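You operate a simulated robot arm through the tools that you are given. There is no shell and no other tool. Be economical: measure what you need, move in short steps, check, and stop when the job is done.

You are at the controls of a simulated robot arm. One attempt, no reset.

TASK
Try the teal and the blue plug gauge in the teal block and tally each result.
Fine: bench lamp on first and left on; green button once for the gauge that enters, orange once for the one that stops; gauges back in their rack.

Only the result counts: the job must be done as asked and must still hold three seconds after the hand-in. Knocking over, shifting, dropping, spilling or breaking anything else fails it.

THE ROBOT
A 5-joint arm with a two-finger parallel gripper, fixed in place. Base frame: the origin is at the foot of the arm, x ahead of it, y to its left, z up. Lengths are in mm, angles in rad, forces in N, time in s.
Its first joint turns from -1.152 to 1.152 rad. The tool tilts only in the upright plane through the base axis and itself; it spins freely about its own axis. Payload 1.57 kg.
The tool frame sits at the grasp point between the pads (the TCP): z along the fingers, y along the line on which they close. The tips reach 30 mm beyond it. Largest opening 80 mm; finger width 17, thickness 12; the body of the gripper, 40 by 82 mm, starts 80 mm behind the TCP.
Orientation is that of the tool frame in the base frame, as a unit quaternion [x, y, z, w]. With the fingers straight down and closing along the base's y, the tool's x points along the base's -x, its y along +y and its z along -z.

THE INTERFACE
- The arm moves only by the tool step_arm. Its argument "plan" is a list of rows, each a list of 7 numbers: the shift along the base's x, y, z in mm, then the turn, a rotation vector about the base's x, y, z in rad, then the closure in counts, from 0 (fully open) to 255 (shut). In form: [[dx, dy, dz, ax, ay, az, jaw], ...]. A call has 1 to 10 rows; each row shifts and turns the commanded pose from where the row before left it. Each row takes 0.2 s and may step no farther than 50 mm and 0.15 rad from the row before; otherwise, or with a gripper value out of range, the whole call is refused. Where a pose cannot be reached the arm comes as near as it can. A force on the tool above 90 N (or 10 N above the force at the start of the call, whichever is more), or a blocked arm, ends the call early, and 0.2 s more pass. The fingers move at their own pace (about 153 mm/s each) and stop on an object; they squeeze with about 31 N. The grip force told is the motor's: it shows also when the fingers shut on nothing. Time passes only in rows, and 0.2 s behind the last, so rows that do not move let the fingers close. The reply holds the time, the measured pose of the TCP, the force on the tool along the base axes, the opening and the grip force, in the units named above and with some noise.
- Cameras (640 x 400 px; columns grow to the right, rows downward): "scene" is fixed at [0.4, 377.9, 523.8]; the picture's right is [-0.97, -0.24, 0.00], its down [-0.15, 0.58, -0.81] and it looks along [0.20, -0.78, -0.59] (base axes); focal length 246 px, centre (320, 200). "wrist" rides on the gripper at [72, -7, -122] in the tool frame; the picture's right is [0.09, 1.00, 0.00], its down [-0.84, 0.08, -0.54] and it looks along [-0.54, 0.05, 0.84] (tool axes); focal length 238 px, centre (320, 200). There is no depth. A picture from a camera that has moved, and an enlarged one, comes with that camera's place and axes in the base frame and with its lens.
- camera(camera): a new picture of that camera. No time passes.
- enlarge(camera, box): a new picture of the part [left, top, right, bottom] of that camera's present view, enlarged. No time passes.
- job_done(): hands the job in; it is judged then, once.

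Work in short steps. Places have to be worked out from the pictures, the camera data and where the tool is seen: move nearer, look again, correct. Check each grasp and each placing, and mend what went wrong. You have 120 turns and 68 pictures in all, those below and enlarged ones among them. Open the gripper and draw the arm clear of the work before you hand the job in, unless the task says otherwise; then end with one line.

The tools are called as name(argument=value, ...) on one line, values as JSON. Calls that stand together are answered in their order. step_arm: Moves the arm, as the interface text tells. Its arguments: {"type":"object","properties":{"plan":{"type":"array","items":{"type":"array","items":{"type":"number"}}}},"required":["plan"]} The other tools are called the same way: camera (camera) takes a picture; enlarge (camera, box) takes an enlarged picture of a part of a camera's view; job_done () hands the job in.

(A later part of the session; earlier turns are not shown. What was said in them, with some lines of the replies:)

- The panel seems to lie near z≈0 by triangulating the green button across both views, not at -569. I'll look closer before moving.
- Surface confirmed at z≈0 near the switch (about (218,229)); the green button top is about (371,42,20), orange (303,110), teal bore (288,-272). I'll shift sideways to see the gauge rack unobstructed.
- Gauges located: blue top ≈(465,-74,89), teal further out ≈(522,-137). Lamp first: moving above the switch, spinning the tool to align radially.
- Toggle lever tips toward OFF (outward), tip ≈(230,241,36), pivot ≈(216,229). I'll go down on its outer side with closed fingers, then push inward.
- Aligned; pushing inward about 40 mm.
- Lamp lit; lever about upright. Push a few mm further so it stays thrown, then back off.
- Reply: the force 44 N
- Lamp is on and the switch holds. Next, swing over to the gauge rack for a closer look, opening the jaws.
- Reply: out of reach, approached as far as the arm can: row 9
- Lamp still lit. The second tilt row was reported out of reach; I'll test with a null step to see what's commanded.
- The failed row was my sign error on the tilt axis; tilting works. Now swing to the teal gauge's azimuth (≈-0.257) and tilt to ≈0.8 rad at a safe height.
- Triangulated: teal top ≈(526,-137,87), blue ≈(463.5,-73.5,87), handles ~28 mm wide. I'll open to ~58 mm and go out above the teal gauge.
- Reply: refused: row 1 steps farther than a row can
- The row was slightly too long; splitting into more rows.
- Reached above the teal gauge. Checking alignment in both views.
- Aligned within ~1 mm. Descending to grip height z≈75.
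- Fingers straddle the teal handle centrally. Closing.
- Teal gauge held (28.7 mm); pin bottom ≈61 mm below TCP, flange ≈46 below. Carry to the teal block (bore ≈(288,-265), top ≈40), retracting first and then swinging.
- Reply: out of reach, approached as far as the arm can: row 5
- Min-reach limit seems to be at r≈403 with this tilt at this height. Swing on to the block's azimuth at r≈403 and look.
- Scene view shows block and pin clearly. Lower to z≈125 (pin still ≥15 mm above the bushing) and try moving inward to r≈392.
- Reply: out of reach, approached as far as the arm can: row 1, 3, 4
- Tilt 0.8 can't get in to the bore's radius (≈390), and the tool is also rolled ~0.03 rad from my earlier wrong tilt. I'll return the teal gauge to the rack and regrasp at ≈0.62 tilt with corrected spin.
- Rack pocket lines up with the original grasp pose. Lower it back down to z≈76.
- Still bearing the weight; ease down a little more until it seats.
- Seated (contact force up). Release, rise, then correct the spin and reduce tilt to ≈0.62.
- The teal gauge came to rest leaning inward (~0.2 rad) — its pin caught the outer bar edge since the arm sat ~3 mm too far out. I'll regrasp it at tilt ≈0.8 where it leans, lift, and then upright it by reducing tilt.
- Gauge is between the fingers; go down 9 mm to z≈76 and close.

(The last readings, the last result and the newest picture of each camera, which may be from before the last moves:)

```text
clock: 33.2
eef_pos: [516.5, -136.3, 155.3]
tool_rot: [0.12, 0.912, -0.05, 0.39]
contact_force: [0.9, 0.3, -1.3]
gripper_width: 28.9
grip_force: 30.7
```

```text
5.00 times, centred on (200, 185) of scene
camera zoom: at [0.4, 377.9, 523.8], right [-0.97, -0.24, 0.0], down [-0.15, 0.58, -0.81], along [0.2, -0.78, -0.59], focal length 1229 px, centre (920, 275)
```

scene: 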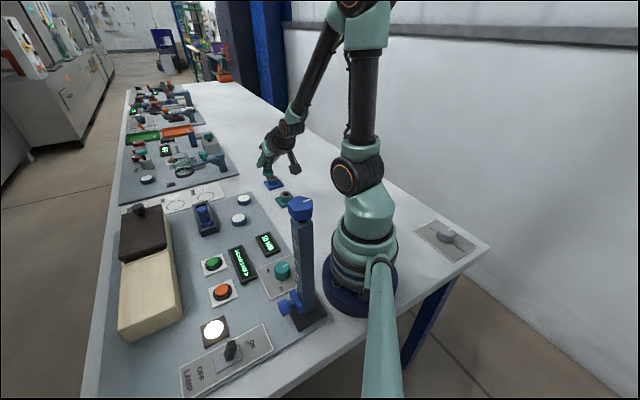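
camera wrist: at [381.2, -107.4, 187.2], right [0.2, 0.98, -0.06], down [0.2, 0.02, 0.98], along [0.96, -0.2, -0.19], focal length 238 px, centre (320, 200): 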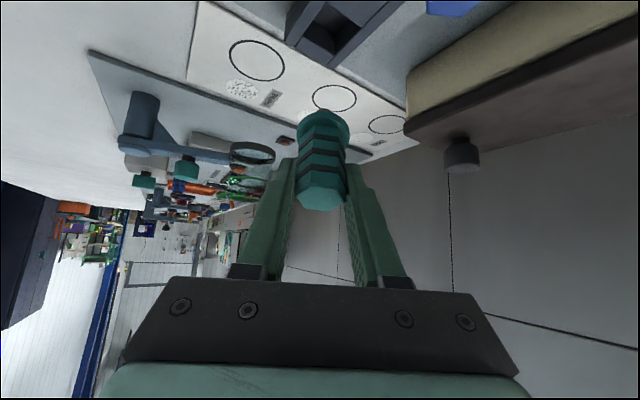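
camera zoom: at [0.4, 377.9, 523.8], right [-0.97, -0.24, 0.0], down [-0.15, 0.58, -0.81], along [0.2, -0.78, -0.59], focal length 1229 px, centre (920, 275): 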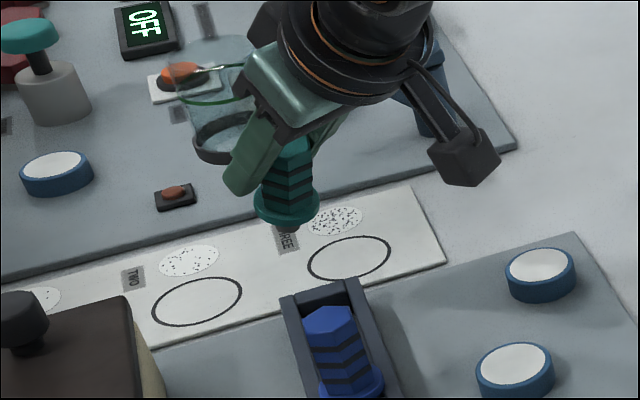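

enlarge(camera="wrist", box=[272, 95, 368, 220])

```text
3.20 times, centred on (320, 158) of wrist
camera zoom: at [381.2, -107.4, 187.2], right [0.2, 0.98, -0.06], down [0.2, 0.02, 0.98], along [0.96, -0.2, -0.19], focal length 763 px, centre (320, 336)
```

zoom: 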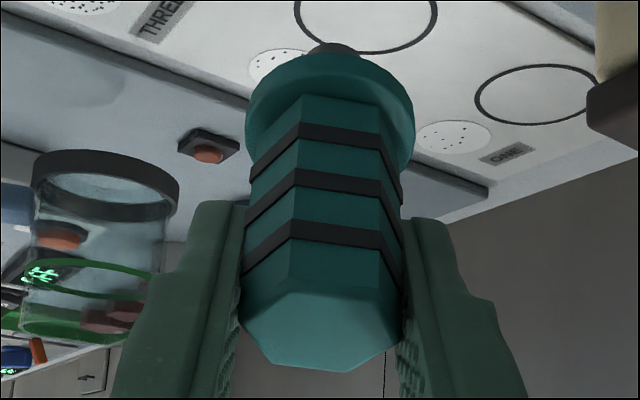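

Gauge is held but leaning inward in the grip. Reduce tilt by 0.25 to start uprighting it, then carry to r≈400 at the block's azimuth and assess verticality there.

step_arm(plan=[[0, 0, 5, 0.032, 0.1208, 0, 255], [0, 0, 5, 0.032, 0.1208, 0, 255], [-43.2, 11.4, 0, 0, 0, 0, 255], [-43.2, 11.4, 0, 0, 0, 0, 255], [-43.2, 11.4, 0, 0, 0, 0, 255], [-12, -37.6, 0, 0, 0, -0.0988, 255], [-15.7, -36.3, 0, 0, 0, -0.0988, 255], [-19.1, -34.6, 0, 0, 0, -0.0988, 255], [-22.4, -32.5, 0, 0, 0, -0.0988, 255], [-25.5, -30.2, 0, 0, 0, -0.0988, 255]])

enlarge(camera="scene", box=[265, 150, 321, 206])

```text
clock: 35.4
eef_pos: [291.6, -271.8, 164.2]
tool_rot: [0.356, 0.893, -0.101, 0.256]
contact_force: [-0.1, -0.1, -0.7]
gripper_width: 28.6
grip_force: 30.7
```

```text
7.14 times, centred on (293, 178) of scene
camera zoom: at [0.4, 377.9, 523.8], right [-0.97, -0.24, 0.0], down [-0.15, 0.58, -0.81], along [0.2, -0.78, -0.59], focal length 1756 px, centre (513, 357)
```

zoom: 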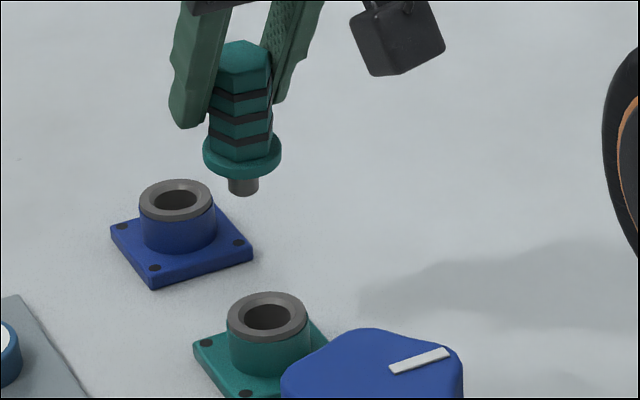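

Still leaning ≈0.2 rad inward (bottom outward) by comparing the gauge axis with the projected vertical. Reduce tilt another 0.2 and recheck with both cameras.

step_arm(plan=[[0, 0, 0, 0.0685, 0.0728, 0, 255], [0, 0, -10, 0.0685, 0.0728, 0, 255], [0, 0, -10, 0, 0, 0, 255], [0, 0, 0, 0, 0, 0, 255]])

enlarge(camera="scene", box=[265, 150, 321, 206])

camera(camera="wrist")

```text
clock: 36.4
eef_pos: [291.5, -273.4, 145.6]
tool_rot: [0.363, 0.915, -0.064, 0.166]
contact_force: [-0.7, -0.1, -1.0]
gripper_width: 28.9
grip_force: 30.8
```

```text
7.14 times, centred on (293, 178) of scene
camera zoom: at [0.4, 377.9, 523.8], right [-0.97, -0.24, 0.0], down [-0.15, 0.58, -0.81], along [0.2, -0.78, -0.59], focal length 1756 px, centre (513, 357)
```

zoom: 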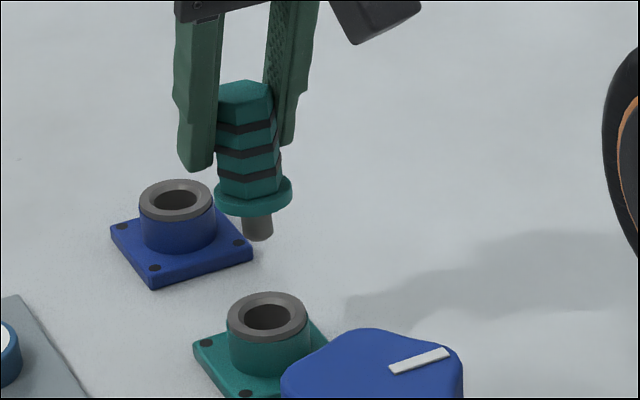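

```text
19 pictures are left
camera wrist: at [207.1, -203.2, 234.2], right [0.62, 0.78, -0.03], down [0.48, -0.35, 0.8], along [0.62, -0.51, -0.6], focal length 238 px, centre (320, 200)
```

wrist: 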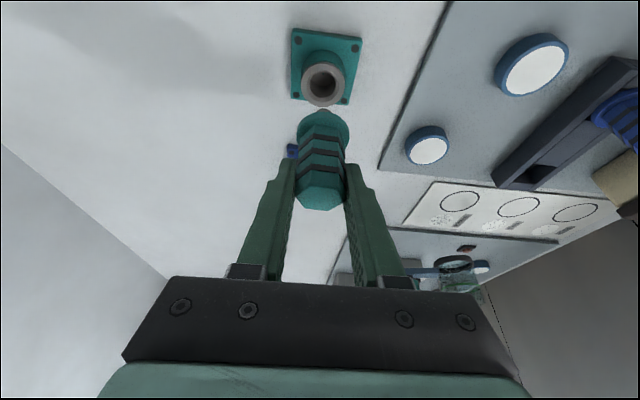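

Nearly upright now (≈0.035 rad residual). Fix that, move ~3 mm inward, and lower so the pin is ~15 mm above the bore for a close alignment look.

step_arm(plan=[[-1.1, 1.0, -10, 0.024, 0.0255, 0, 255], [-1.1, 1.0, -10, 0, 0, 0, 255], [0, 0, -10, 0, 0, 0, 255], [0, 0, 0, 0, 0, 0, 255]])

enlarge(camera="scene", box=[273, 164, 313, 204])

enlarge(camera="wrist", box=[272, 50, 368, 210])

```text
clock: 37.4
eef_pos: [289.7, -272.1, 115.1]
tool_rot: [0.365, 0.917, -0.059, 0.151]
contact_force: [0.2, -0.1, -0.6]
gripper_width: 29.1
grip_force: 30.5
```

```text
10.00 times, centred on (293, 184) of scene
camera zoom: at [0.4, 377.9, 523.8], right [-0.97, -0.24, 0.0], down [-0.15, 0.58, -0.81], along [0.2, -0.78, -0.59], focal length 2458 px, centre (590, 360)
```

zoom: 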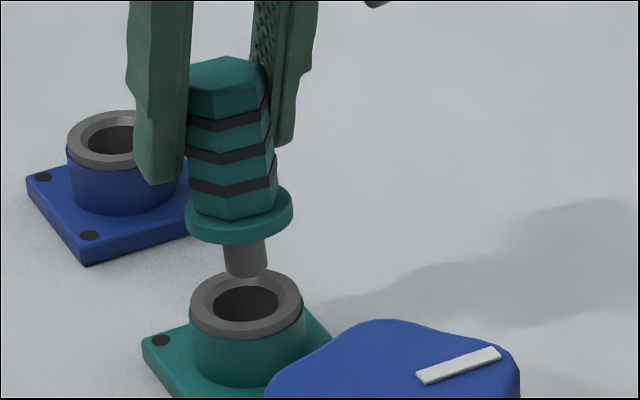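

```text
2.50 times, centred on (320, 130) of wrist
camera zoom: at [207.8, -203.5, 208.2], right [0.62, 0.78, -0.03], down [0.5, -0.37, 0.78], along [0.6, -0.5, -0.62], focal length 596 px, centre (320, 375)
```

zoom: 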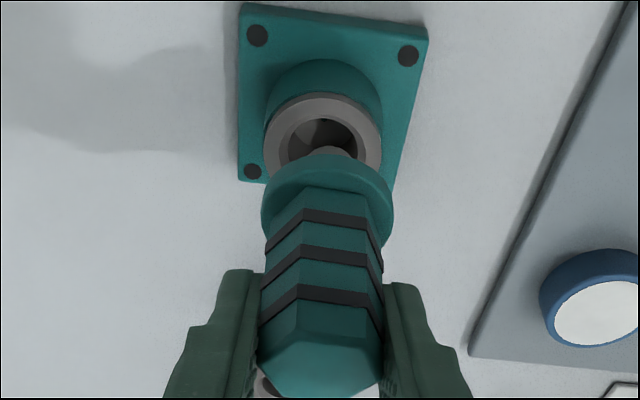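

Pin is within a few mm of the bore: about 2 mm to shift outward and ~1.6 mm to −φ. Apply, lower 10 mm, and look again at a small gap.

step_arm(plan=[[0.4, -2.5, 0, 0.0137, 0.0146, -0.004, 255], [0, 0, -5, 0, 0, 0, 255], [0, 0, -5, 0, 0, 0, 255], [0, 0, 0, 0, 0, 0, 255]])

enlarge(camera="scene", box=[278, 174, 310, 206])

enlarge(camera="wrist", box=[288, 70, 358, 140])

```text
clock: 38.4
eef_pos: [291.5, -273.3, 106.0]
tool_rot: [0.367, 0.918, -0.055, 0.141]
contact_force: [0.2, 0.4, -0.7]
gripper_width: 28.6
grip_force: 30.6
```

```text
12.50 times, centred on (294, 190) of scene
camera zoom: at [0.4, 377.9, 523.8], right [-0.97, -0.24, 0.0], down [-0.15, 0.58, -0.81], along [0.2, -0.78, -0.59], focal length 3073 px, centre (645, 325)
```

zoom: 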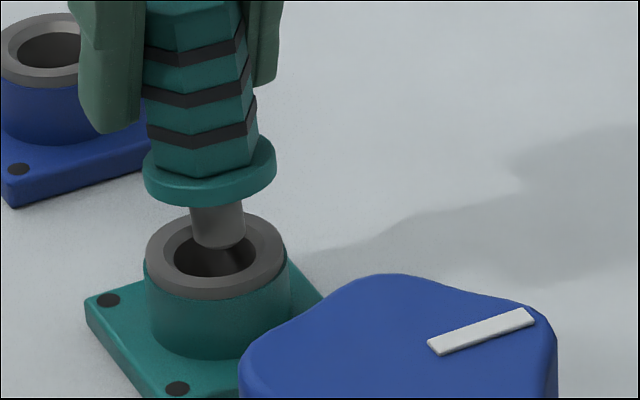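

```text
5.71 times, centred on (323, 105) of wrist
camera zoom: at [210.5, -206.9, 200.4], right [0.62, 0.78, -0.03], down [0.51, -0.38, 0.77], along [0.59, -0.49, -0.64], focal length 1362 px, centre (303, 743)
```

zoom: 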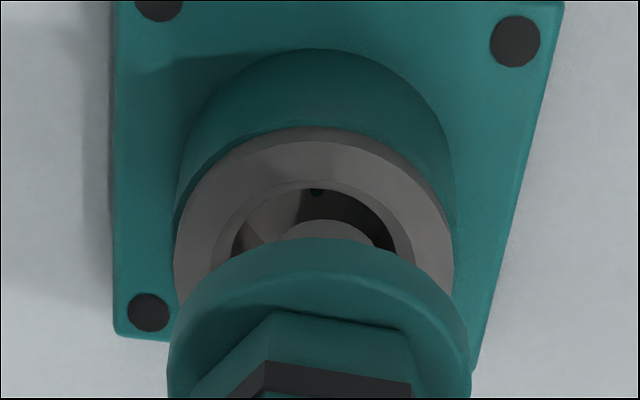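

Bore centre still lies ~4 mm outward and ~2 mm to −φ of the pin. Shift accordingly and descend gently watching force.

step_arm(plan=[[1.5, -4.2, 0, 0, 0, -0.005, 255], [0, 0, -3, 0, 0, 0, 255], [0, 0, -3, 0, 0, 0, 255], [0, 0, -2, 0, 0, 0, 255], [0, 0, 0, 0, 0, 0, 255]])

enlarge(camera="wrist", box=[288, 70, 358, 140])

enlarge(camera="scene", box=[278, 174, 310, 206])

```text
clock: 39.6
eef_pos: [292.8, -278.4, 98.0]
tool_rot: [0.369, 0.917, -0.056, 0.141]
contact_force: [0.3, 0.0, -1.9]
gripper_width: 29.0
grip_force: 30.6
```

```text
5.71 times, centred on (323, 105) of wrist
camera zoom: at [212.2, -210.8, 192.1], right [0.63, 0.78, -0.03], down [0.51, -0.39, 0.77], along [0.59, -0.49, -0.64], focal length 1362 px, centre (303, 743)
```

zoom: 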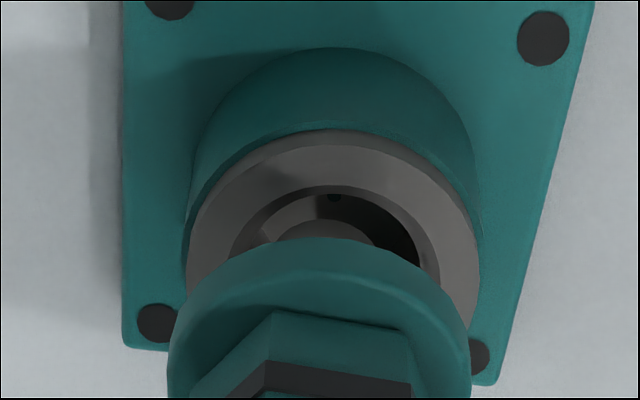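

```text
12.50 times, centred on (294, 190) of scene
camera zoom: at [0.4, 377.9, 523.8], right [-0.97, -0.24, 0.0], down [-0.15, 0.58, -0.81], along [0.2, -0.78, -0.59], focal length 3073 px, centre (645, 325)
```

zoom: 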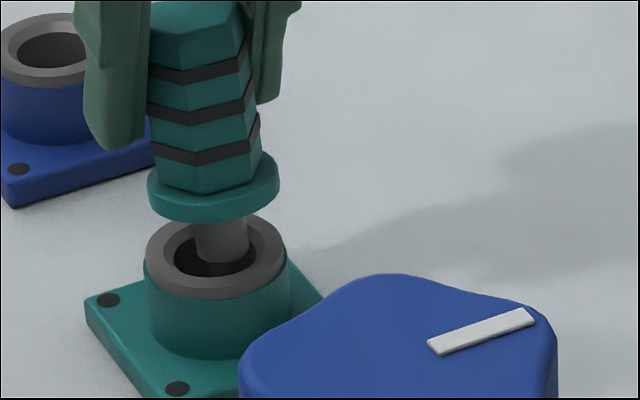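

Laterally centred; about 2 mm outward remains. Shift and descend, watching force.

step_arm(plan=[[1.5, -1.4, 0, 0, 0, 0, 255], [0, 0, -3, 0, 0, 0, 255], [0, 0, -2, 0, 0, 0, 255], [0, 0, 0, 0, 0, 0, 255]])

```text
clock: 40.6
eef_pos: [294.3, -280.4, 92.3]
tool_rot: [0.37, 0.917, -0.056, 0.14]
contact_force: [-0.4, -0.6, -1.5]
gripper_width: 28.5
grip_force: 30.8
```

step_arm(plan=[[0, 0, -2, 0, 0, 0, 255], [0, 0, -2, 0, 0, 0, 255], [0, 0, 0, 0, 0, 0, 255]])

enlarge(camera="scene", box=[278, 174, 310, 206])

```text
clock: 41.4
eef_pos: [294.9, -280.1, 89.6]
tool_rot: [0.369, 0.917, -0.056, 0.14]
contact_force: [0.0, -0.2, -0.5]
gripper_width: 28.8
grip_force: 31.1
```

```text
12.50 times, centred on (294, 190) of scene
camera zoom: at [0.4, 377.9, 523.8], right [-0.97, -0.24, 0.0], down [-0.15, 0.58, -0.81], along [0.2, -0.78, -0.59], focal length 3073 px, centre (645, 325)
```

zoom: 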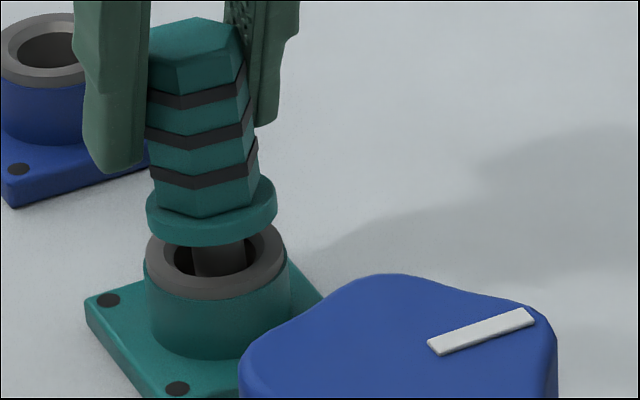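

Pin is inside the bore mouth with no contact. Continue down to the flange.

step_arm(plan=[[0, 0, -2, 0, 0, 0, 255], [0, 0, -2, 0, 0, 0, 255], [0, 0, 0, 0, 0, 0, 255]])

step_arm(plan=[[0, 0, -2, 0, 0, 0, 255], [0, 0, 0, 0, 0, 0, 255]])

```text
clock: 42.2
eef_pos: [293.0, -280.4, 85.2]
tool_rot: [0.37, 0.917, -0.056, 0.14]
contact_force: [0.0, 0.2, -1.0]
gripper_width: 28.9
grip_force: 30.8
```

```text
clock: 42.8
eef_pos: [293.4, -279.4, 82.6]
tool_rot: [0.368, 0.917, -0.056, 0.141]
contact_force: [-0.7, -0.9, -0.7]
gripper_width: 28.8
grip_force: 30.6
```

step_arm(plan=[[0, 0, -2, 0, 0, 0, 255], [0, 0, -1, 0, 0, 0, 255], [0, 0, 0, 0, 0, 0, 255]])

enlarge(camera="scene", box=[278, 174, 310, 206])

```text
clock: 43.6
eef_pos: [293.9, -281.3, 80.5]
tool_rot: [0.37, 0.916, -0.056, 0.142]
contact_force: [-1.0, 1.7, 6.9]
gripper_width: 28.8
grip_force: 30.3
```

```text
12.50 times, centred on (294, 190) of scene
camera zoom: at [0.3, 377.9, 523.8], right [-0.97, -0.24, 0.0], down [-0.15, 0.58, -0.81], along [0.2, -0.78, -0.59], focal length 3073 px, centre (645, 325)
```

zoom: 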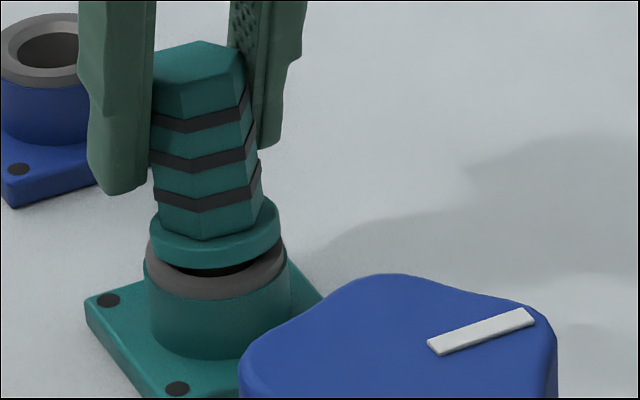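

Contact (7 N) with ~4 mm still to go and a sideways force pushing inward — likely the lead-in cone. Ease 1 mm inward and press gently.

step_arm(plan=[[-0.75, 0.7, 0, 0, 0, 0, 255], [0, 0, -1, 0, 0, 0, 255], [0, 0, 0, 0, 0, 0, 255]])

step_arm(plan=[[-0.75, 0.7, 0, 0, 0, 0, 255], [0, 0, -1, 0, 0, 0, 255], [0, 0, 0, 0, 0, 0, 255]])

```text
clock: 44.4
eef_pos: [294.7, -280.6, 80.2]
tool_rot: [0.368, 0.917, -0.057, 0.143]
contact_force: [1.4, 0.7, 20.1]
gripper_width: 29.0
grip_force: 31.4
```

```text
clock: 45.2
eef_pos: [292.5, -279.7, 78.6]
tool_rot: [0.368, 0.917, -0.057, 0.143]
contact_force: [8.4, 2.9, 26.2]
gripper_width: 28.8
grip_force: 31.2
```

step_arm(plan=[[1.0, 0.4, 0.5, 0, 0, 0.002, 255], [0, 0, 0, 0, 0, 0, 255]])

enlarge(camera="scene", box=[278, 174, 310, 206])

```text
clock: 45.8
eef_pos: [292.5, -280.3, 79.2]
tool_rot: [0.369, 0.917, -0.056, 0.141]
contact_force: [-1.1, -6.9, 18.0]
gripper_width: 28.7
grip_force: 30.8
```

```text
12.50 times, centred on (294, 190) of scene
camera zoom: at [0.3, 377.9, 523.8], right [-0.97, -0.24, 0.0], down [-0.14, 0.58, -0.81], along [0.2, -0.78, -0.59], focal length 3073 px, centre (645, 325)
```

zoom: 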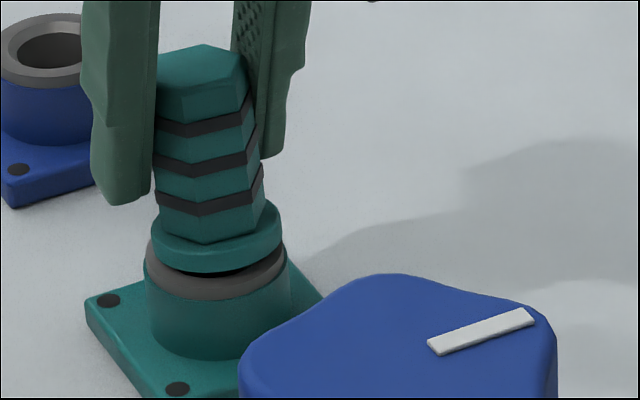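

In hard contact but flange not flush—possibly residual lean in the grip. The pin is well inside the bore, so I'll relax the press and open the jaws slightly so the gauge settles on its own, then look.

step_arm(plan=[[0, 0, 1, 0, 0, 0, 255], [0, 0, 0, 0, 0, 0, 150], [0, 0, 0, 0, 0, 0, 130], [0, 0, 0, 0, 0, 0, 110], [0, 0, 0, 0, 0, 0, 110]])

enlarge(camera="scene", box=[278, 174, 310, 206])

```text
clock: 47.0
eef_pos: [294.7, -278.4, 80.5]
tool_rot: [0.369, 0.917, -0.056, 0.141]
contact_force: [-0.2, 0.0, -0.6]
gripper_width: 45.5
grip_force: 0.0
```

```text
12.50 times, centred on (294, 190) of scene
camera zoom: at [0.4, 377.9, 523.8], right [-0.97, -0.24, 0.0], down [-0.15, 0.58, -0.81], along [0.2, -0.78, -0.59], focal length 3073 px, centre (645, 325)
```

zoom: 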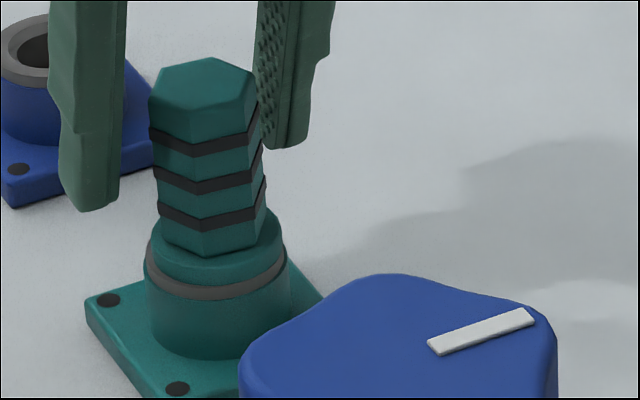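

The gauge dropped flush into the teal block: teal enters. Wrist view to see where the handle stands relative to the fingers.

camera(camera="wrist")

```text
8 pictures are left
camera wrist: at [213.2, -211.4, 174.5], right [0.63, 0.78, -0.03], down [0.51, -0.39, 0.77], along [0.59, -0.49, -0.64], focal length 238 px, centre (320, 200)
```

wrist: 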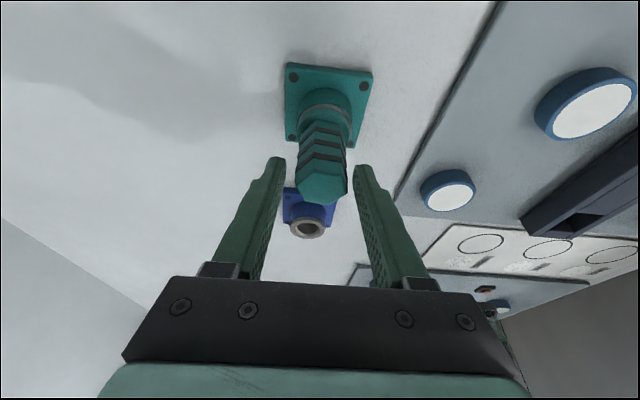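

Gauge axis ≈(284,-268.6). Re-tilt to 0.6 while straddling, shift inward ~14 mm, then close on the now-upright gauge.

step_arm(plan=[[0, 0, 0, 0, 0, 0, 70], [-5, 5.2, 0, -0.1017, -0.1076, 0, 70], [-5, 5.2, 0, -0.1017, -0.1076, 0, 70], [0, 0, 0, 0, 0, 0, 70], [0, 0, 0, 0, 0, 0, 130], [0, 0, 0, 0, 0, 0, 255], [0, 0, 0, 0, 0, 0, 255], [0, 0, 0, 0, 0, 0, 255]])

camera(camera="wrist")

```text
clock: 48.8
eef_pos: [283.6, -269.1, 79.0]
tool_rot: [0.355, 0.887, -0.108, 0.275]
contact_force: [0.6, -0.7, -0.2]
gripper_width: 28.3
grip_force: 30.7
```

```text
7 pictures are left
camera wrist: at [186.5, -185.0, 139.5], right [0.63, 0.77, -0.05], down [0.33, -0.21, 0.92], along [0.7, -0.6, -0.39], focal length 238 px, centre (320, 200)
```

wrist: 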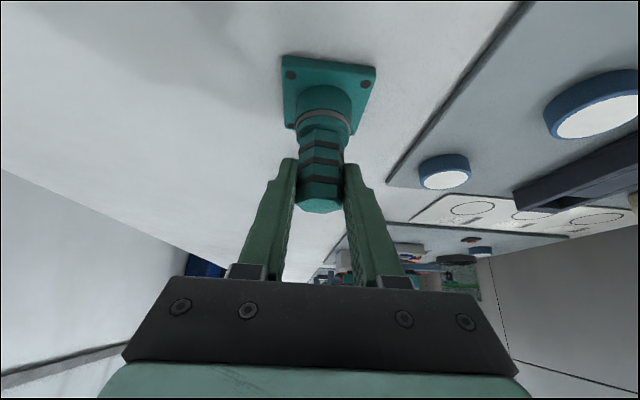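

Firmly gripped upright at (283.6,-269.1,79). Lift out and carry back toward the rack.

step_arm(plan=[[0, 0, 25, 0, 0, 0, 255], [0, 0, 35, 0, 0, 0, 255], [0, 0, 30, 0, 0, 0, 255], [25.6, 29.9, 0, 0, 0, 0.1006, 255], [22.4, 32.2, 0, 0, 0, 0.1006, 255], [19.1, 34.3, 0, 0, 0, 0.1006, 255], [15.5, 36.2, 0, 0, 0, 0.1006, 255], [11.8, 37.5, 0, 0, 0, 0.1006, 255], [0, 0, 0, 0, 0, 0, 255]])

step_arm(plan=[[36.9, -9.6, 0, 0, 0, 0, 255], [36.9, -9.6, 0, 0, 0, 0, 255], [36.9, -9.6, 0, 0, 0, 0, 255], [36.9, -9.6, 0, 0, 0, 0, 255], [0, 0, -25, 0, 0, 0, 255], [0, 0, -25, 0, 0, 0, 255], [0, 0, 0, 0, 0, 0, 255]])

```text
clock: 50.8
eef_pos: [376.1, -97.9, 171.5]
tool_rot: [0.124, 0.947, -0.036, 0.294]
contact_force: [-0.1, 0.0, -1.0]
gripper_width: 27.9
grip_force: 31.2
```

```text
clock: 52.4
eef_pos: [526.0, -134.6, 121.9]
tool_rot: [0.124, 0.947, -0.037, 0.294]
contact_force: [0.9, 1.0, -1.8]
gripper_width: 27.3
grip_force: 30.8
```

enlarge(camera="wrist", box=[260, 20, 400, 220])

```text
2.00 times, centred on (330, 120) of wrist
camera zoom: at [400.2, -109.4, 181.0], right [0.18, 0.98, -0.05], down [0.39, -0.03, 0.92], along [0.9, -0.19, -0.39], focal length 477 px, centre (300, 360)
```

zoom: 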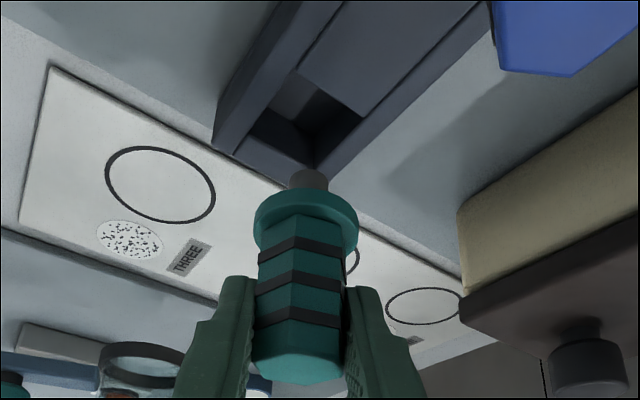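

Pocket centre is ~2.5 mm to −φ of the pin; correct that and lower with force checks.

step_arm(plan=[[0.3, -2.4, 0, 0, 0, -0.004, 255], [0, 0, -15, 0, 0, 0, 255], [0, 0, -15, 0, 0, 0, 255], [0, 0, -6, 0, 0, 0, 255], [0, 0, 0, 0, 0, 0, 255]])

step_arm(plan=[[0, 0, -3, 0, 0, 0, 255], [0, 0, -2, 0, 0, 0, 255], [0, 0, 0, 0, 0, 0, 255]])

```text
clock: 53.6
eef_pos: [526.0, -136.9, 83.4]
tool_rot: [0.127, 0.947, -0.037, 0.294]
contact_force: [0.3, -1.0, 0.4]
gripper_width: 27.4
grip_force: 30.7
```

```text
clock: 54.4
eef_pos: [527.3, -140.1, 79.2]
tool_rot: [0.127, 0.946, -0.037, 0.296]
contact_force: [-2.8, 1.1, 7.9]
gripper_width: 27.1
grip_force: 31.2
```

Contact too high (expected seat ≈72) with force pushing inward. Shift inward 2 mm and try again.

step_arm(plan=[[0, 0, 2.5, 0, 0, 0, 255], [-2, 0.5, 0, 0, 0, 0, 255], [0, 0, -2.5, 0, 0, 0, 255], [0, 0, -1, 0, 0, 0, 255], [0, 0, 0, 0, 0, 0, 255]])

```text
clock: 55.6
eef_pos: [524.3, -138.3, 78.9]
tool_rot: [0.127, 0.946, -0.038, 0.296]
contact_force: [-5.7, 1.7, 15.9]
gripper_width: 25.5
grip_force: 30.6
```

step_arm(plan=[[0, 0, 3.5, 0, 0, 0, 255], [-2.4, 0.6, 0, 0, 0, 0, 255], [0, 0, -2.5, 0, 0, 0, 255], [0, 0, -1, 0, 0, 0, 255], [0, 0, 0, 0, 0, 0, 255]])

```text
clock: 56.8
eef_pos: [522.0, -137.5, 79.0]
tool_rot: [0.127, 0.946, -0.037, 0.295]
contact_force: [-3.3, 0.1, 12.8]
gripper_width: 25.6
grip_force: 30.9
```

enlarge(camera="scene", box=[180, 172, 228, 220])

```text
8.33 times, centred on (204, 196) of scene
camera zoom: at [0.3, 377.9, 523.8], right [-0.97, -0.24, 0.0], down [-0.14, 0.58, -0.81], along [0.2, -0.78, -0.59], focal length 2049 px, centre (1287, 233)
```

zoom: 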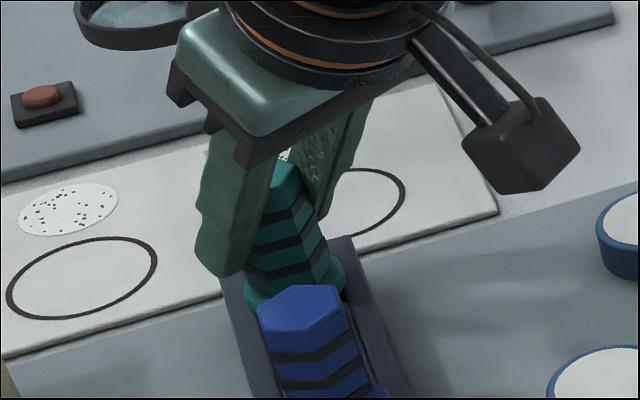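

The flange now sits at its original image position, so this is the seat. Relax and release carefully.

step_arm(plan=[[0, 0, 0.8, 0, 0, 0, 255], [0, 0, 0, 0, 0, 0, 170], [0, 0, 0, 0, 0, 0, 120], [0, 0, 0, 0, 0, 0, 70], [0, 0, 25, 0, 0, 0, 70], [0, 0, 35, 0, 0, 0, 70], [0, 0, 30, 0, 0, 0, 70], [0, 0, 0, 0, 0, 0, 70]])

enlarge(camera="scene", box=[176, 176, 232, 232])

```text
clock: 58.6
eef_pos: [519.5, -137.3, 168.6]
tool_rot: [0.127, 0.947, -0.038, 0.294]
contact_force: [0.3, 0.2, 1.1]
gripper_width: 58.0
grip_force: 0.0
```

```text
7.14 times, centred on (204, 204) of scene
camera zoom: at [0.4, 377.9, 523.8], right [-0.97, -0.24, 0.0], down [-0.15, 0.58, -0.81], along [0.2, -0.78, -0.59], focal length 1756 px, centre (1149, 171)
```

zoom: 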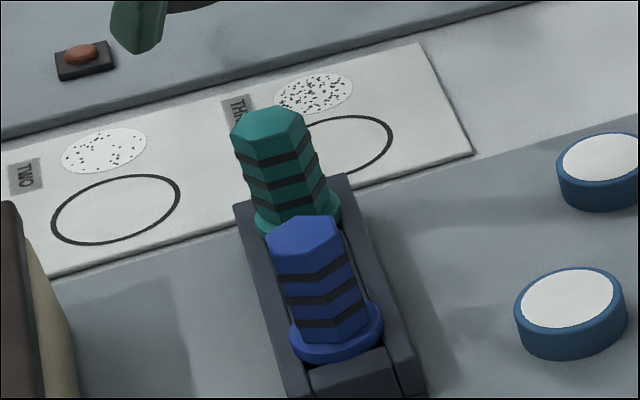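

Teal is back exactly at its original position, upright. Now over to the blue gauge (≈(462.5,-73.3)), descend and look before closing.

step_arm(plan=[[-29, 32, 0, 0, 0, 0.046, 70], [-28.7, 32.1, 0, 0, 0, 0.0545, 70], [0, 0, -30, 0, 0, 0, 70], [0, 0, -30, 0, 0, 0, 70], [0, 0, -19, 0, 0, 0, 70], [0, 0, 0, 0, 0, 0, 70]])

camera(camera="wrist")

```text
clock: 60.0
eef_pos: [464.7, -74.3, 87.7]
tool_rot: [0.078, 0.952, -0.021, 0.295]
contact_force: [-0.1, -0.4, 0.3]
gripper_width: 58.0
grip_force: 0.0
```

```text
3 pictures are left
camera wrist: at [336.7, -59.6, 148.1], right [0.09, 1.0, -0.05], down [0.39, 0.01, 0.92], along [0.92, -0.1, -0.39], focal length 238 px, centre (320, 200)
```

wrist: 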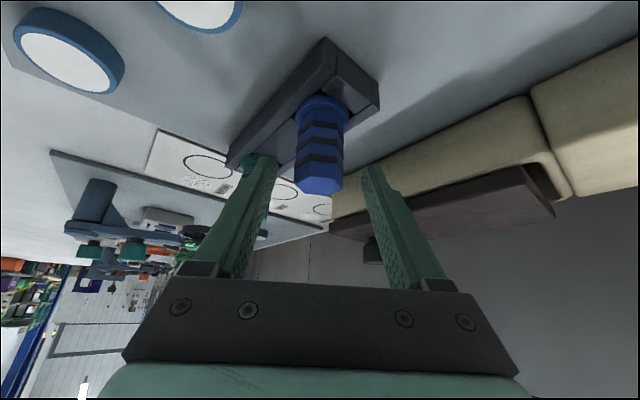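

Blue handle looks ~8 mm nearer than TCP; shift inward, lower to z≈79 and close.

step_arm(plan=[[-7.9, 1.2, 0, 0, 0, 0, 70], [0, 0, -8.7, 0, 0, 0, 70], [0, 0, 0, 0, 0, 0, 70], [0, 0, 0, 0, 0, 0, 130], [0, 0, 0, 0, 0, 0, 255], [0, 0, 0, 0, 0, 0, 255], [0, 0, 0, 0, 0, 0, 255]])

step_arm(plan=[[0, 0, 0, 0, 0, 0, 255]])

step_arm(plan=[[0, 0, 0, 0, 0, 0, 255]])

```text
clock: 61.6
eef_pos: [456.7, -71.6, 79.1]
tool_rot: [0.078, 0.952, -0.022, 0.295]
contact_force: [-0.7, -17.3, -2.8]
gripper_width: 28.4
grip_force: 31.0
```

```text
clock: 62.0
eef_pos: [456.2, -71.9, 79.6]
tool_rot: [0.079, 0.952, -0.022, 0.295]
contact_force: [-2.4, -20.0, -0.9]
gripper_width: 28.2
grip_force: 31.2
```

```text
clock: 62.4
eef_pos: [455.3, -71.7, 79.5]
tool_rot: [0.078, 0.952, -0.022, 0.295]
contact_force: [-3.3, -20.9, -0.1]
gripper_width: 28.5
grip_force: 30.9
```

Sideways 20 N: the gauge sits ~2 mm to −y of the gripper centre. Shift to null the force before lifting.

step_arm(plan=[[-0.2, -1.0, 0, 0, 0, -0.002, 255], [0, 0, 0, 0, 0, 0, 255]])

step_arm(plan=[[-0.1, -1.0, 0, 0, 0, -0.002, 255], [0, 0, 0, 0, 0, 0, 255]])

```text
clock: 63.0
eef_pos: [457.4, -72.3, 81.5]
tool_rot: [0.079, 0.952, -0.022, 0.295]
contact_force: [-0.2, -10.9, -3.5]
gripper_width: 28.5
grip_force: 31.3
```

```text
clock: 63.6
eef_pos: [455.7, -73.6, 79.3]
tool_rot: [0.08, 0.952, -0.022, 0.295]
contact_force: [0.4, -0.4, -0.5]
gripper_width: 28.2
grip_force: 31.1
```

Nulled. Lift the blue gauge and carry it to the teal block.

step_arm(plan=[[0, 0, 25, 0, 0, 0, 255], [0, 0, 35, 0, 0, 0, 255], [0, 0, 30, 0, 0, 0, 255], [-30.6, 4.95, 0, 0, 0, 0, 255], [-30.6, 4.95, 0, 0, 0, 0, 255], [-8.3, -39, 0, 0, 0, -0.0998, 255], [-12.2, -38.1, 0, 0, 0, -0.0998, 255], [-15.9, -36.5, 0, 0, 0, -0.0998, 255], [-19.3, -34.9, 0, 0, 0, -0.0998, 255], [0, 0, 0, 0, 0, 0, 255]])

step_arm(plan=[[-22.8, -32.7, 0, 0, 0, -0.0998, 255], [-26, -30.3, 0, 0, 0, -0.0998, 255], [-6.5, 6.2, 0, 0, 0, 0, 255], [0, 0, -30, 0, 0, 0, 255], [0, 0, -25, 0, 0, 0, 255], [0, 0, 0, 0, 0, 0, 255], [0, 0, 0, 0, 0, 0, 255]])

```text
clock: 65.8
eef_pos: [340.5, -213.3, 168.7]
tool_rot: [0.267, 0.917, -0.08, 0.285]
contact_force: [-0.8, -0.9, -0.9]
gripper_width: 25.6
grip_force: 31.4
```

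```text
clock: 67.4
eef_pos: [282.3, -268.2, 114.7]
tool_rot: [0.357, 0.886, -0.108, 0.275]
contact_force: [0.9, -0.4, -0.7]
gripper_width: 25.3
grip_force: 31.1
```

enlarge(camera="wrist", box=[272, 40, 372, 215])

```text
2.29 times, centred on (322, 128) of wrist
camera zoom: at [185.6, -184.8, 175.3], right [0.64, 0.77, -0.05], down [0.33, -0.21, 0.92], along [0.7, -0.6, -0.39], focal length 545 px, centre (315, 366)
```

zoom: 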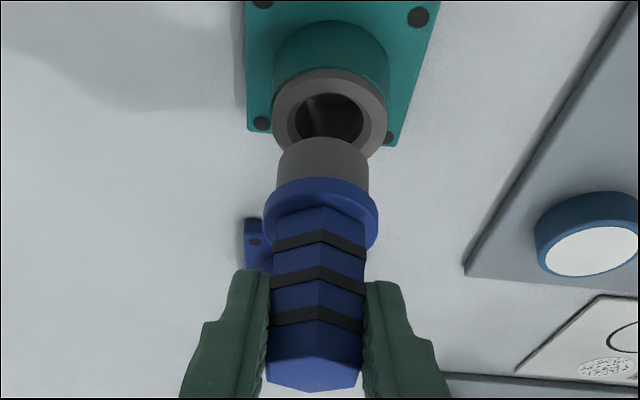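

Blue pin (~25 mm) is clearly wider than the bore (~22 mm), and it's well aligned. Lower gently until it stops.

step_arm(plan=[[-0.7, 0.7, -5, 0, 0, 0, 255], [0, 0, -4, 0, 0, 0, 255], [0, 0, -3, 0, 0, 0, 255], [0, 0, 0, 0, 0, 0, 255]])

step_arm(plan=[[0, 0, -3, 0, 0, 0, 255], [0, 0, -2, 0, 0, 0, 255], [0, 0, 0, 0, 0, 0, 255]])

```text
clock: 68.4
eef_pos: [283.6, -268.4, 103.2]
tool_rot: [0.358, 0.886, -0.109, 0.275]
contact_force: [-0.5, -0.7, -1.3]
gripper_width: 25.4
grip_force: 31.1
```

```text
clock: 69.2
eef_pos: [284.4, -270.1, 100.7]
tool_rot: [0.356, 0.884, -0.11, 0.28]
contact_force: [2.8, -1.0, 29.2]
gripper_width: 25.6
grip_force: 31.3
```

Stopped hard ≈22 mm above full depth (29 N): blue does not enter. Retrace the path exactly back to the rack.

step_arm(plan=[[0, 0, 12, 0, 0, 0, 255], [0.7, -0.7, 30, 0, 0, 0, 255], [0, 0, 30, 0, 0, 0, 255], [6.5, -6.2, 0, 0, 0, 0, 255], [26, 30.3, 0, 0, 0, 0.0998, 255], [22.8, 32.7, 0, 0, 0, 0.0998, 255], [19.3, 34.9, 0, 0, 0, 0.0998, 255], [15.9, 36.5, 0, 0, 0, 0.0998, 255], [12.2, 38.1, 0, 0, 0, 0.0998, 255], [8.3, 39, 0, 0, 0, 0.0998, 255]])

step_arm(plan=[[30.6, -4.95, 0, 0, 0, 0, 255], [30.6, -4.95, 0, 0, 0, 0, 255], [0, 0, -30, 0, 0, 0, 255], [0, 0, -25, 0, 0, 0, 255], [0, 0, -15, 0, 0, 0, 255], [0, 0, 0, 0, 0, 0, 255]])

step_arm(plan=[[0, 0, 0, 0, 0, 0, 255]])

```text
clock: 71.4
eef_pos: [395.3, -64.1, 172.9]
tool_rot: [0.08, 0.952, -0.022, 0.295]
contact_force: [0.3, 0.0, -1.4]
gripper_width: 25.4
grip_force: 31.6
```

```text
clock: 72.8
eef_pos: [454.1, -75.0, 100.9]
tool_rot: [0.08, 0.952, -0.023, 0.295]
contact_force: [-0.5, 0.3, -1.3]
gripper_width: 25.6
grip_force: 30.7
```

```text
clock: 73.2
eef_pos: [453.9, -74.7, 100.3]
tool_rot: [0.081, 0.952, -0.024, 0.295]
contact_force: [-0.3, 0.6, 0.4]
gripper_width: 25.6
grip_force: 30.9
```

step_arm(plan=[[0, 0, 0, 0, 0, 0, 255]])

step_arm(plan=[[0, 0, 0, 0, 0, 0, 255]])

```text
clock: 73.6
eef_pos: [455.0, -75.9, 101.3]
tool_rot: [0.08, 0.952, -0.024, 0.294]
contact_force: [-0.6, -0.3, 0.0]
gripper_width: 25.4
grip_force: 31.3
```

```text
clock: 74.0
eef_pos: [454.4, -74.5, 102.1]
tool_rot: [0.08, 0.952, -0.023, 0.294]
contact_force: [-0.2, -0.1, -1.0]
gripper_width: 25.5
grip_force: 31.4
```

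Mean pose is ~2 mm off the grasp pose; correct by (+1.9,+1.4) and lower with force checks.

step_arm(plan=[[1.9, 1.4, 0, 0, 0, 0.0035, 255], [0, 0, -6, 0, 0, 0, 255], [0, 0, -6, 0, 0, 0, 255], [0, 0, -5, 0, 0, 0, 255], [0, 0, 0, 0, 0, 0, 255]])

step_arm(plan=[[0, 0, -2, 0, 0, 0, 255], [0, 0, 0, 0, 0, 0, 255]])

```text
clock: 75.2
eef_pos: [457.4, -73.7, 84.6]
tool_rot: [0.079, 0.952, -0.023, 0.296]
contact_force: [11.3, -8.1, -1.0]
gripper_width: 25.2
grip_force: 31.3
```

```text
clock: 75.8
eef_pos: [457.2, -73.7, 81.3]
tool_rot: [0.078, 0.952, -0.023, 0.296]
contact_force: [11.3, -11.2, 2.0]
gripper_width: 25.0
grip_force: 30.7
```

Sideways reaction (+x,−y) from the pocket wall; comply by ~1 mm.

step_arm(plan=[[1.0, -1.0, 0, 0, 0, -0.0018, 255], [0, 0, -1.5, 0, 0, 0, 255], [0, 0, 0, 0, 0, 0, 255]])

step_arm(plan=[[0.3, -0.3, -1, 0, 0, 0, 255], [0, 0, 0, 0, 0, 0, 255]])

```text
clock: 76.6
eef_pos: [459.8, -72.8, 78.5]
tool_rot: [0.08, 0.952, -0.022, 0.293]
contact_force: [5.8, -7.6, 0.1]
gripper_width: 25.3
grip_force: 31.3
```

```text
clock: 77.2
eef_pos: [458.3, -73.1, 78.7]
tool_rot: [0.079, 0.952, -0.022, 0.294]
contact_force: [4.9, -2.9, 0.2]
gripper_width: 25.4
grip_force: 31.4
```

step_arm(plan=[[0.3, -0.2, -1, 0, 0, 0, 255], [0, 0, 0, 0, 0, 0, 255]])

step_arm(plan=[[0, 0, -1, 0, 0, 0, 255], [0, 0, 0, 0, 0, 0, 255]])

step_arm(plan=[[0, 0, -1, 0, 0, 0, 255], [0, 0, 0, 0, 0, 0, 255]])

```text
clock: 77.8
eef_pos: [457.9, -74.2, 76.8]
tool_rot: [0.079, 0.952, -0.022, 0.293]
contact_force: [0.2, 0.9, 0.1]
gripper_width: 25.2
grip_force: 30.6
```

```text
clock: 78.4
eef_pos: [458.2, -74.2, 76.9]
tool_rot: [0.08, 0.952, -0.021, 0.294]
contact_force: [-3.1, 1.8, -1.1]
gripper_width: 25.6
grip_force: 30.9
```

```text
clock: 79.0
eef_pos: [459.4, -73.9, 75.3]
tool_rot: [0.079, 0.952, -0.022, 0.295]
contact_force: [-4.6, 3.9, 0.1]
gripper_width: 25.8
grip_force: 31.4
```

step_arm(plan=[[-0.3, 0.3, -1, 0, 0, 0, 255], [0, 0, 0, 0, 0, 0, 255]])

step_arm(plan=[[0, 0, -1, 0, 0, 0, 255], [0, 0, 0, 0, 0, 0, 255]])

```text
clock: 79.6
eef_pos: [457.9, -74.0, 75.7]
tool_rot: [0.079, 0.952, -0.022, 0.295]
contact_force: [-7.8, 8.7, 5.4]
gripper_width: 25.5
grip_force: 31.0
```

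```text
clock: 80.2
eef_pos: [459.9, -73.2, 73.8]
tool_rot: [0.079, 0.952, -0.022, 0.296]
contact_force: [-17.7, 9.4, 23.0]
gripper_width: 25.3
grip_force: 31.8
```

Seated (vertical contact). Back off the press, then release and lift clear.

step_arm(plan=[[-0.7, 0.5, 1.5, 0, 0, 0, 255], [0, 0, 0, 0, 0, 0, 255]])

step_arm(plan=[[0, 0, 0, 0, 0, 0, 170], [0, 0, 0, 0, 0, 0, 120], [0, 0, 0, 0, 0, 0, 70], [0, 0, 25, 0, 0, 0, 70], [0, 0, 35, 0, 0, 0, 70], [0, 0, 40, 0, 0, 0, 70], [0, 0, 0, 0, 0, 0, 70]])

enlarge(camera="scene", box=[176, 176, 232, 232])

```text
clock: 80.8
eef_pos: [458.5, -73.6, 75.2]
tool_rot: [0.08, 0.952, -0.023, 0.296]
contact_force: [4.2, 0.7, -2.7]
gripper_width: 25.6
grip_force: 31.0
```

```text
clock: 82.4
eef_pos: [457.9, -73.9, 175.6]
tool_rot: [0.079, 0.952, -0.022, 0.295]
contact_force: [-0.7, 0.1, 0.3]
gripper_width: 58.1
grip_force: 0.1
```

```text
7.14 times, centred on (204, 204) of scene
camera zoom: at [0.4, 377.9, 523.8], right [-0.97, -0.24, 0.0], down [-0.15, 0.58, -0.81], along [0.2, -0.78, -0.59], focal length 1756 px, centre (1149, 171)
```

zoom: 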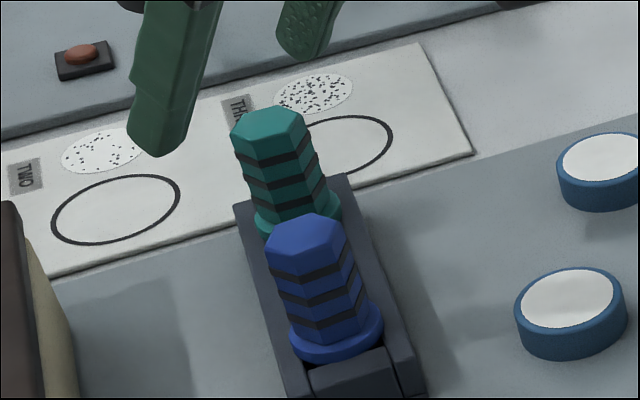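

Both gauges are upright in the rack. Now straighten the tool, close the fingers, and move above the green button (≈(371,42)).

step_arm(plan=[[-22, 3.5, 10, 0.02345, 0.1456, 0, 150], [-22, 3.5, 10, 0.02345, 0.1456, 0, 255], [-22, 3.5, 10, 0.02345, 0.1456, 0, 255], [-22, 3.5, 0, 0.02345, 0.1456, 0, 255], [2.1, 34.2, 0, 0, 0, 0.091, 255], [0.8, 33.9, 0, 0, 0, 0.091, 255], [-2.3, 33.9, 0, 0, 0, 0.091, 255], [0, 0, -40, 0, 0, 0, 255], [0, 0, -40, 0, 0, 0, 255], [0, 0, 0, 0, 0, 0, 255]])

```text
clock: 84.6
eef_pos: [370.2, 46.5, 125.6]
tool_rot: [-0.053, 0.999, 0.001, 0.006]
contact_force: [0.5, -0.1, -0.6]
gripper_width: 0.0
grip_force: 21.4
```

step_arm(plan=[[-2, -5, 0, 0, 0, 0, 255], [0, 0, -30, 0, 0, 0, 255], [0, 0, -30, 0, 0, 0, 255], [0, 0, -6, 0, 0, 0, 255], [0, 0, 0, 0, 0, 0, 255]])

```text
clock: 85.8
eef_pos: [368.3, 38.3, 59.4]
tool_rot: [-0.054, 0.999, 0.0, 0.005]
contact_force: [0.6, 0.1, 0.3]
gripper_width: 0.0
grip_force: 21.1
```

step_arm(plan=[[0, 2, -3, 0, 0, 0, 255], [0, 0, -3, 0, 0, 0, 255], [0, 0, 0, 0, 0, 0, 255]])

step_arm(plan=[[0, 0, -3, 0, 0, 0, 255], [0, 0, 0, 0, 0, 0, 255]])

```text
clock: 86.6
eef_pos: [369.6, 39.9, 53.0]
tool_rot: [-0.053, 0.999, 0.0, 0.006]
contact_force: [0.5, 0.4, -0.2]
gripper_width: 0.2
grip_force: 20.7
```

```text
clock: 87.2
eef_pos: [369.5, 41.3, 51.1]
tool_rot: [-0.053, 0.999, 0.0, 0.005]
contact_force: [-1.1, -0.5, 2.9]
gripper_width: 0.1
grip_force: 21.2
```

Contact at tip z≈21. Press on through its travel.

step_arm(plan=[[0, 0, -2, 0, 0, 0, 255], [0, 0, 0, 0, 0, 0, 255]])

step_arm(plan=[[0, 0, -2, 0, 0, 0, 255], [0, 0, 0, 0, 0, 0, 255]])

step_arm(plan=[[0, 0, -2, 0, 0, 0, 255], [0, 0, 0, 0, 0, 0, 255]])

```text
clock: 87.8
eef_pos: [368.2, 40.1, 49.5]
tool_rot: [-0.054, 0.999, 0.0, 0.005]
contact_force: [-5.3, -1.6, 11.6]
gripper_width: 0.0
grip_force: 21.3
```

```text
clock: 88.4
eef_pos: [368.0, 40.1, 46.8]
tool_rot: [-0.053, 0.999, 0.001, 0.006]
contact_force: [-6.1, -4.8, 21.8]
gripper_width: 0.1
grip_force: 21.6
```

```text
clock: 89.0
eef_pos: [369.3, 39.3, 45.1]
tool_rot: [-0.053, 0.999, 0.0, 0.006]
contact_force: [-9.2, -8.4, 38.6]
gripper_width: 0.1
grip_force: 21.0
```

step_arm(plan=[[0, 0, -1, 0, 0, 0, 255], [0, 0, 0, 0, 0, 0, 255]])

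step_arm(plan=[[0, 0, 25, 0, 0, 0, 255], [0, 0, 30, 0, 0, 0, 255], [-22, 22.5, 0, 0, 0, 0.07, 255], [-22, 22.5, 0, 0, 0, 0.07, 255], [-22, 22.5, 0, 0, 0, 0.07, 255], [0, 0, 0, 0, 0, 0, 255], [0, 0, 0, 0, 0, 0, 255]])

```text
clock: 89.6
eef_pos: [369.7, 40.5, 44.0]
tool_rot: [-0.053, 0.999, -0.001, 0.006]
contact_force: [-9.0, -13.2, 44.4]
gripper_width: 0.0
grip_force: 21.5
```

```text
clock: 91.2
eef_pos: [300.9, 108.9, 100.4]
tool_rot: [-0.158, 0.988, 0.001, 0.005]
contact_force: [0.5, -0.4, -1.0]
gripper_width: 0.0
grip_force: 21.7
```

Over orange (≈(301,109)). Descend and press it the same way.

step_arm(plan=[[0, 0, -25, 0, 0, 0, 255], [0, 0, -18, 0, 0, 0, 255], [0, 0, -4, 0, 0, 0, 255], [0, 0, 0, 0, 0, 0, 255]])

step_arm(plan=[[0, 0, -2, 0, 0, 0, 255], [0, 0, -2, 0, 0, 0, 255], [0, 0, -2, 0, 0, 0, 255], [0, 0, 0, 0, 0, 0, 255]])

```text
clock: 92.2
eef_pos: [303.3, 109.4, 53.3]
tool_rot: [-0.158, 0.987, 0.001, 0.006]
contact_force: [0.4, -0.5, 1.5]
gripper_width: 0.2
grip_force: 21.5
```

```text
clock: 93.2
eef_pos: [303.4, 108.2, 46.7]
tool_rot: [-0.158, 0.987, 0.001, 0.006]
contact_force: [-6.9, 13.6, 30.4]
gripper_width: 0.0
grip_force: 20.8
```

step_arm(plan=[[0, 0, -2, 0, 0, 0, 255], [0, 0, -0.5, 0, 0, 0, 255], [0, 0, 0, 0, 0, 0, 255]])

step_arm(plan=[[0, 0, 25, 0, 0, 0, 255], [0, 0, 40, 0, 0, 0, 255], [0, 0, 50, 0, 0, 0, 150], [0, 0, 50, 0, 0, 0, 0], [0, 0, 40, 0, 0, 0, 0], [0, 0, 0, 0, 0, 0, 0]])

```text
clock: 94.0
eef_pos: [303.6, 107.3, 43.3]
tool_rot: [-0.157, 0.988, 0.001, 0.007]
contact_force: [-9.4, 16.8, 48.3]
gripper_width: 0.2
grip_force: 20.9
```

```text
clock: 95.4
eef_pos: [302.2, 109.4, 248.6]
tool_rot: [-0.158, 0.987, 0.001, 0.004]
contact_force: [-0.1, -0.4, 0.5]
gripper_width: 80.3
grip_force: 0.0
```

Both pressed. Move the arm clear before the last picture.

step_arm(plan=[[0, -44, 16, 0, 0, -0.1, 0], [0, -44, 16, 0, 0, -0.1, 0], [0, -44, 16, 0, 0, -0.1, 0], [0, -44, 16, 0, 0, -0.1, 0], [0, -44, 16, 0, 0, -0.1, 0], [0, -44, 16, 0, 0, -0.1, 0], [0, 0, 0, 0, 0, 0, 0]])

enlarge(camera="scene", box=[160, 190, 320, 290])

```text
clock: 97.0
eef_pos: [302.6, -155.1, 342.3]
tool_rot: [0.141, 0.99, -0.002, 0.003]
contact_force: [-0.4, -0.2, -0.2]
gripper_width: 79.9
grip_force: 0.1
```

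```text
4.00 times, centred on (240, 240) of scene
camera zoom: at [0.4, 377.9, 523.8], right [-0.97, -0.24, 0.0], down [-0.15, 0.58, -0.81], along [0.2, -0.78, -0.59], focal length 983 px, centre (640, 40)
```

zoom: 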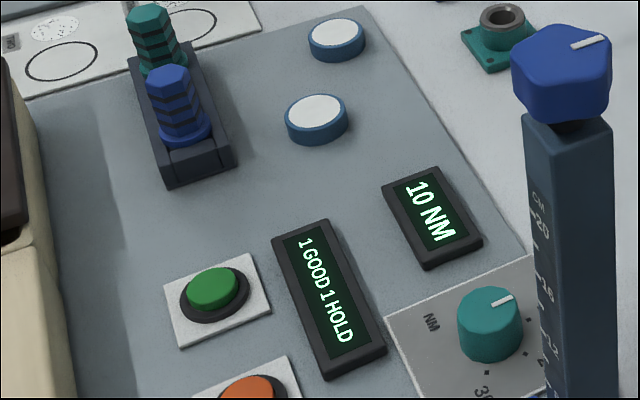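

The display reads "1 GOOD 1 HOLD", both gauges stand in the rack, the block is empty and unmoved, and the arm is clear with the gripper open. I last saw the lamp lit, with the switch on ON, partway through the job, and nothing has touched it since. Handing in.

job_done()

```text
The job is handed in.
```

The teal gauge entered the teal block (green pressed once) and the blue gauge stopped (orange pressed once); the display reads 1 GOOD 1 HOLD, both gauges are back in their rack, and the lamp was switched on first and left on.
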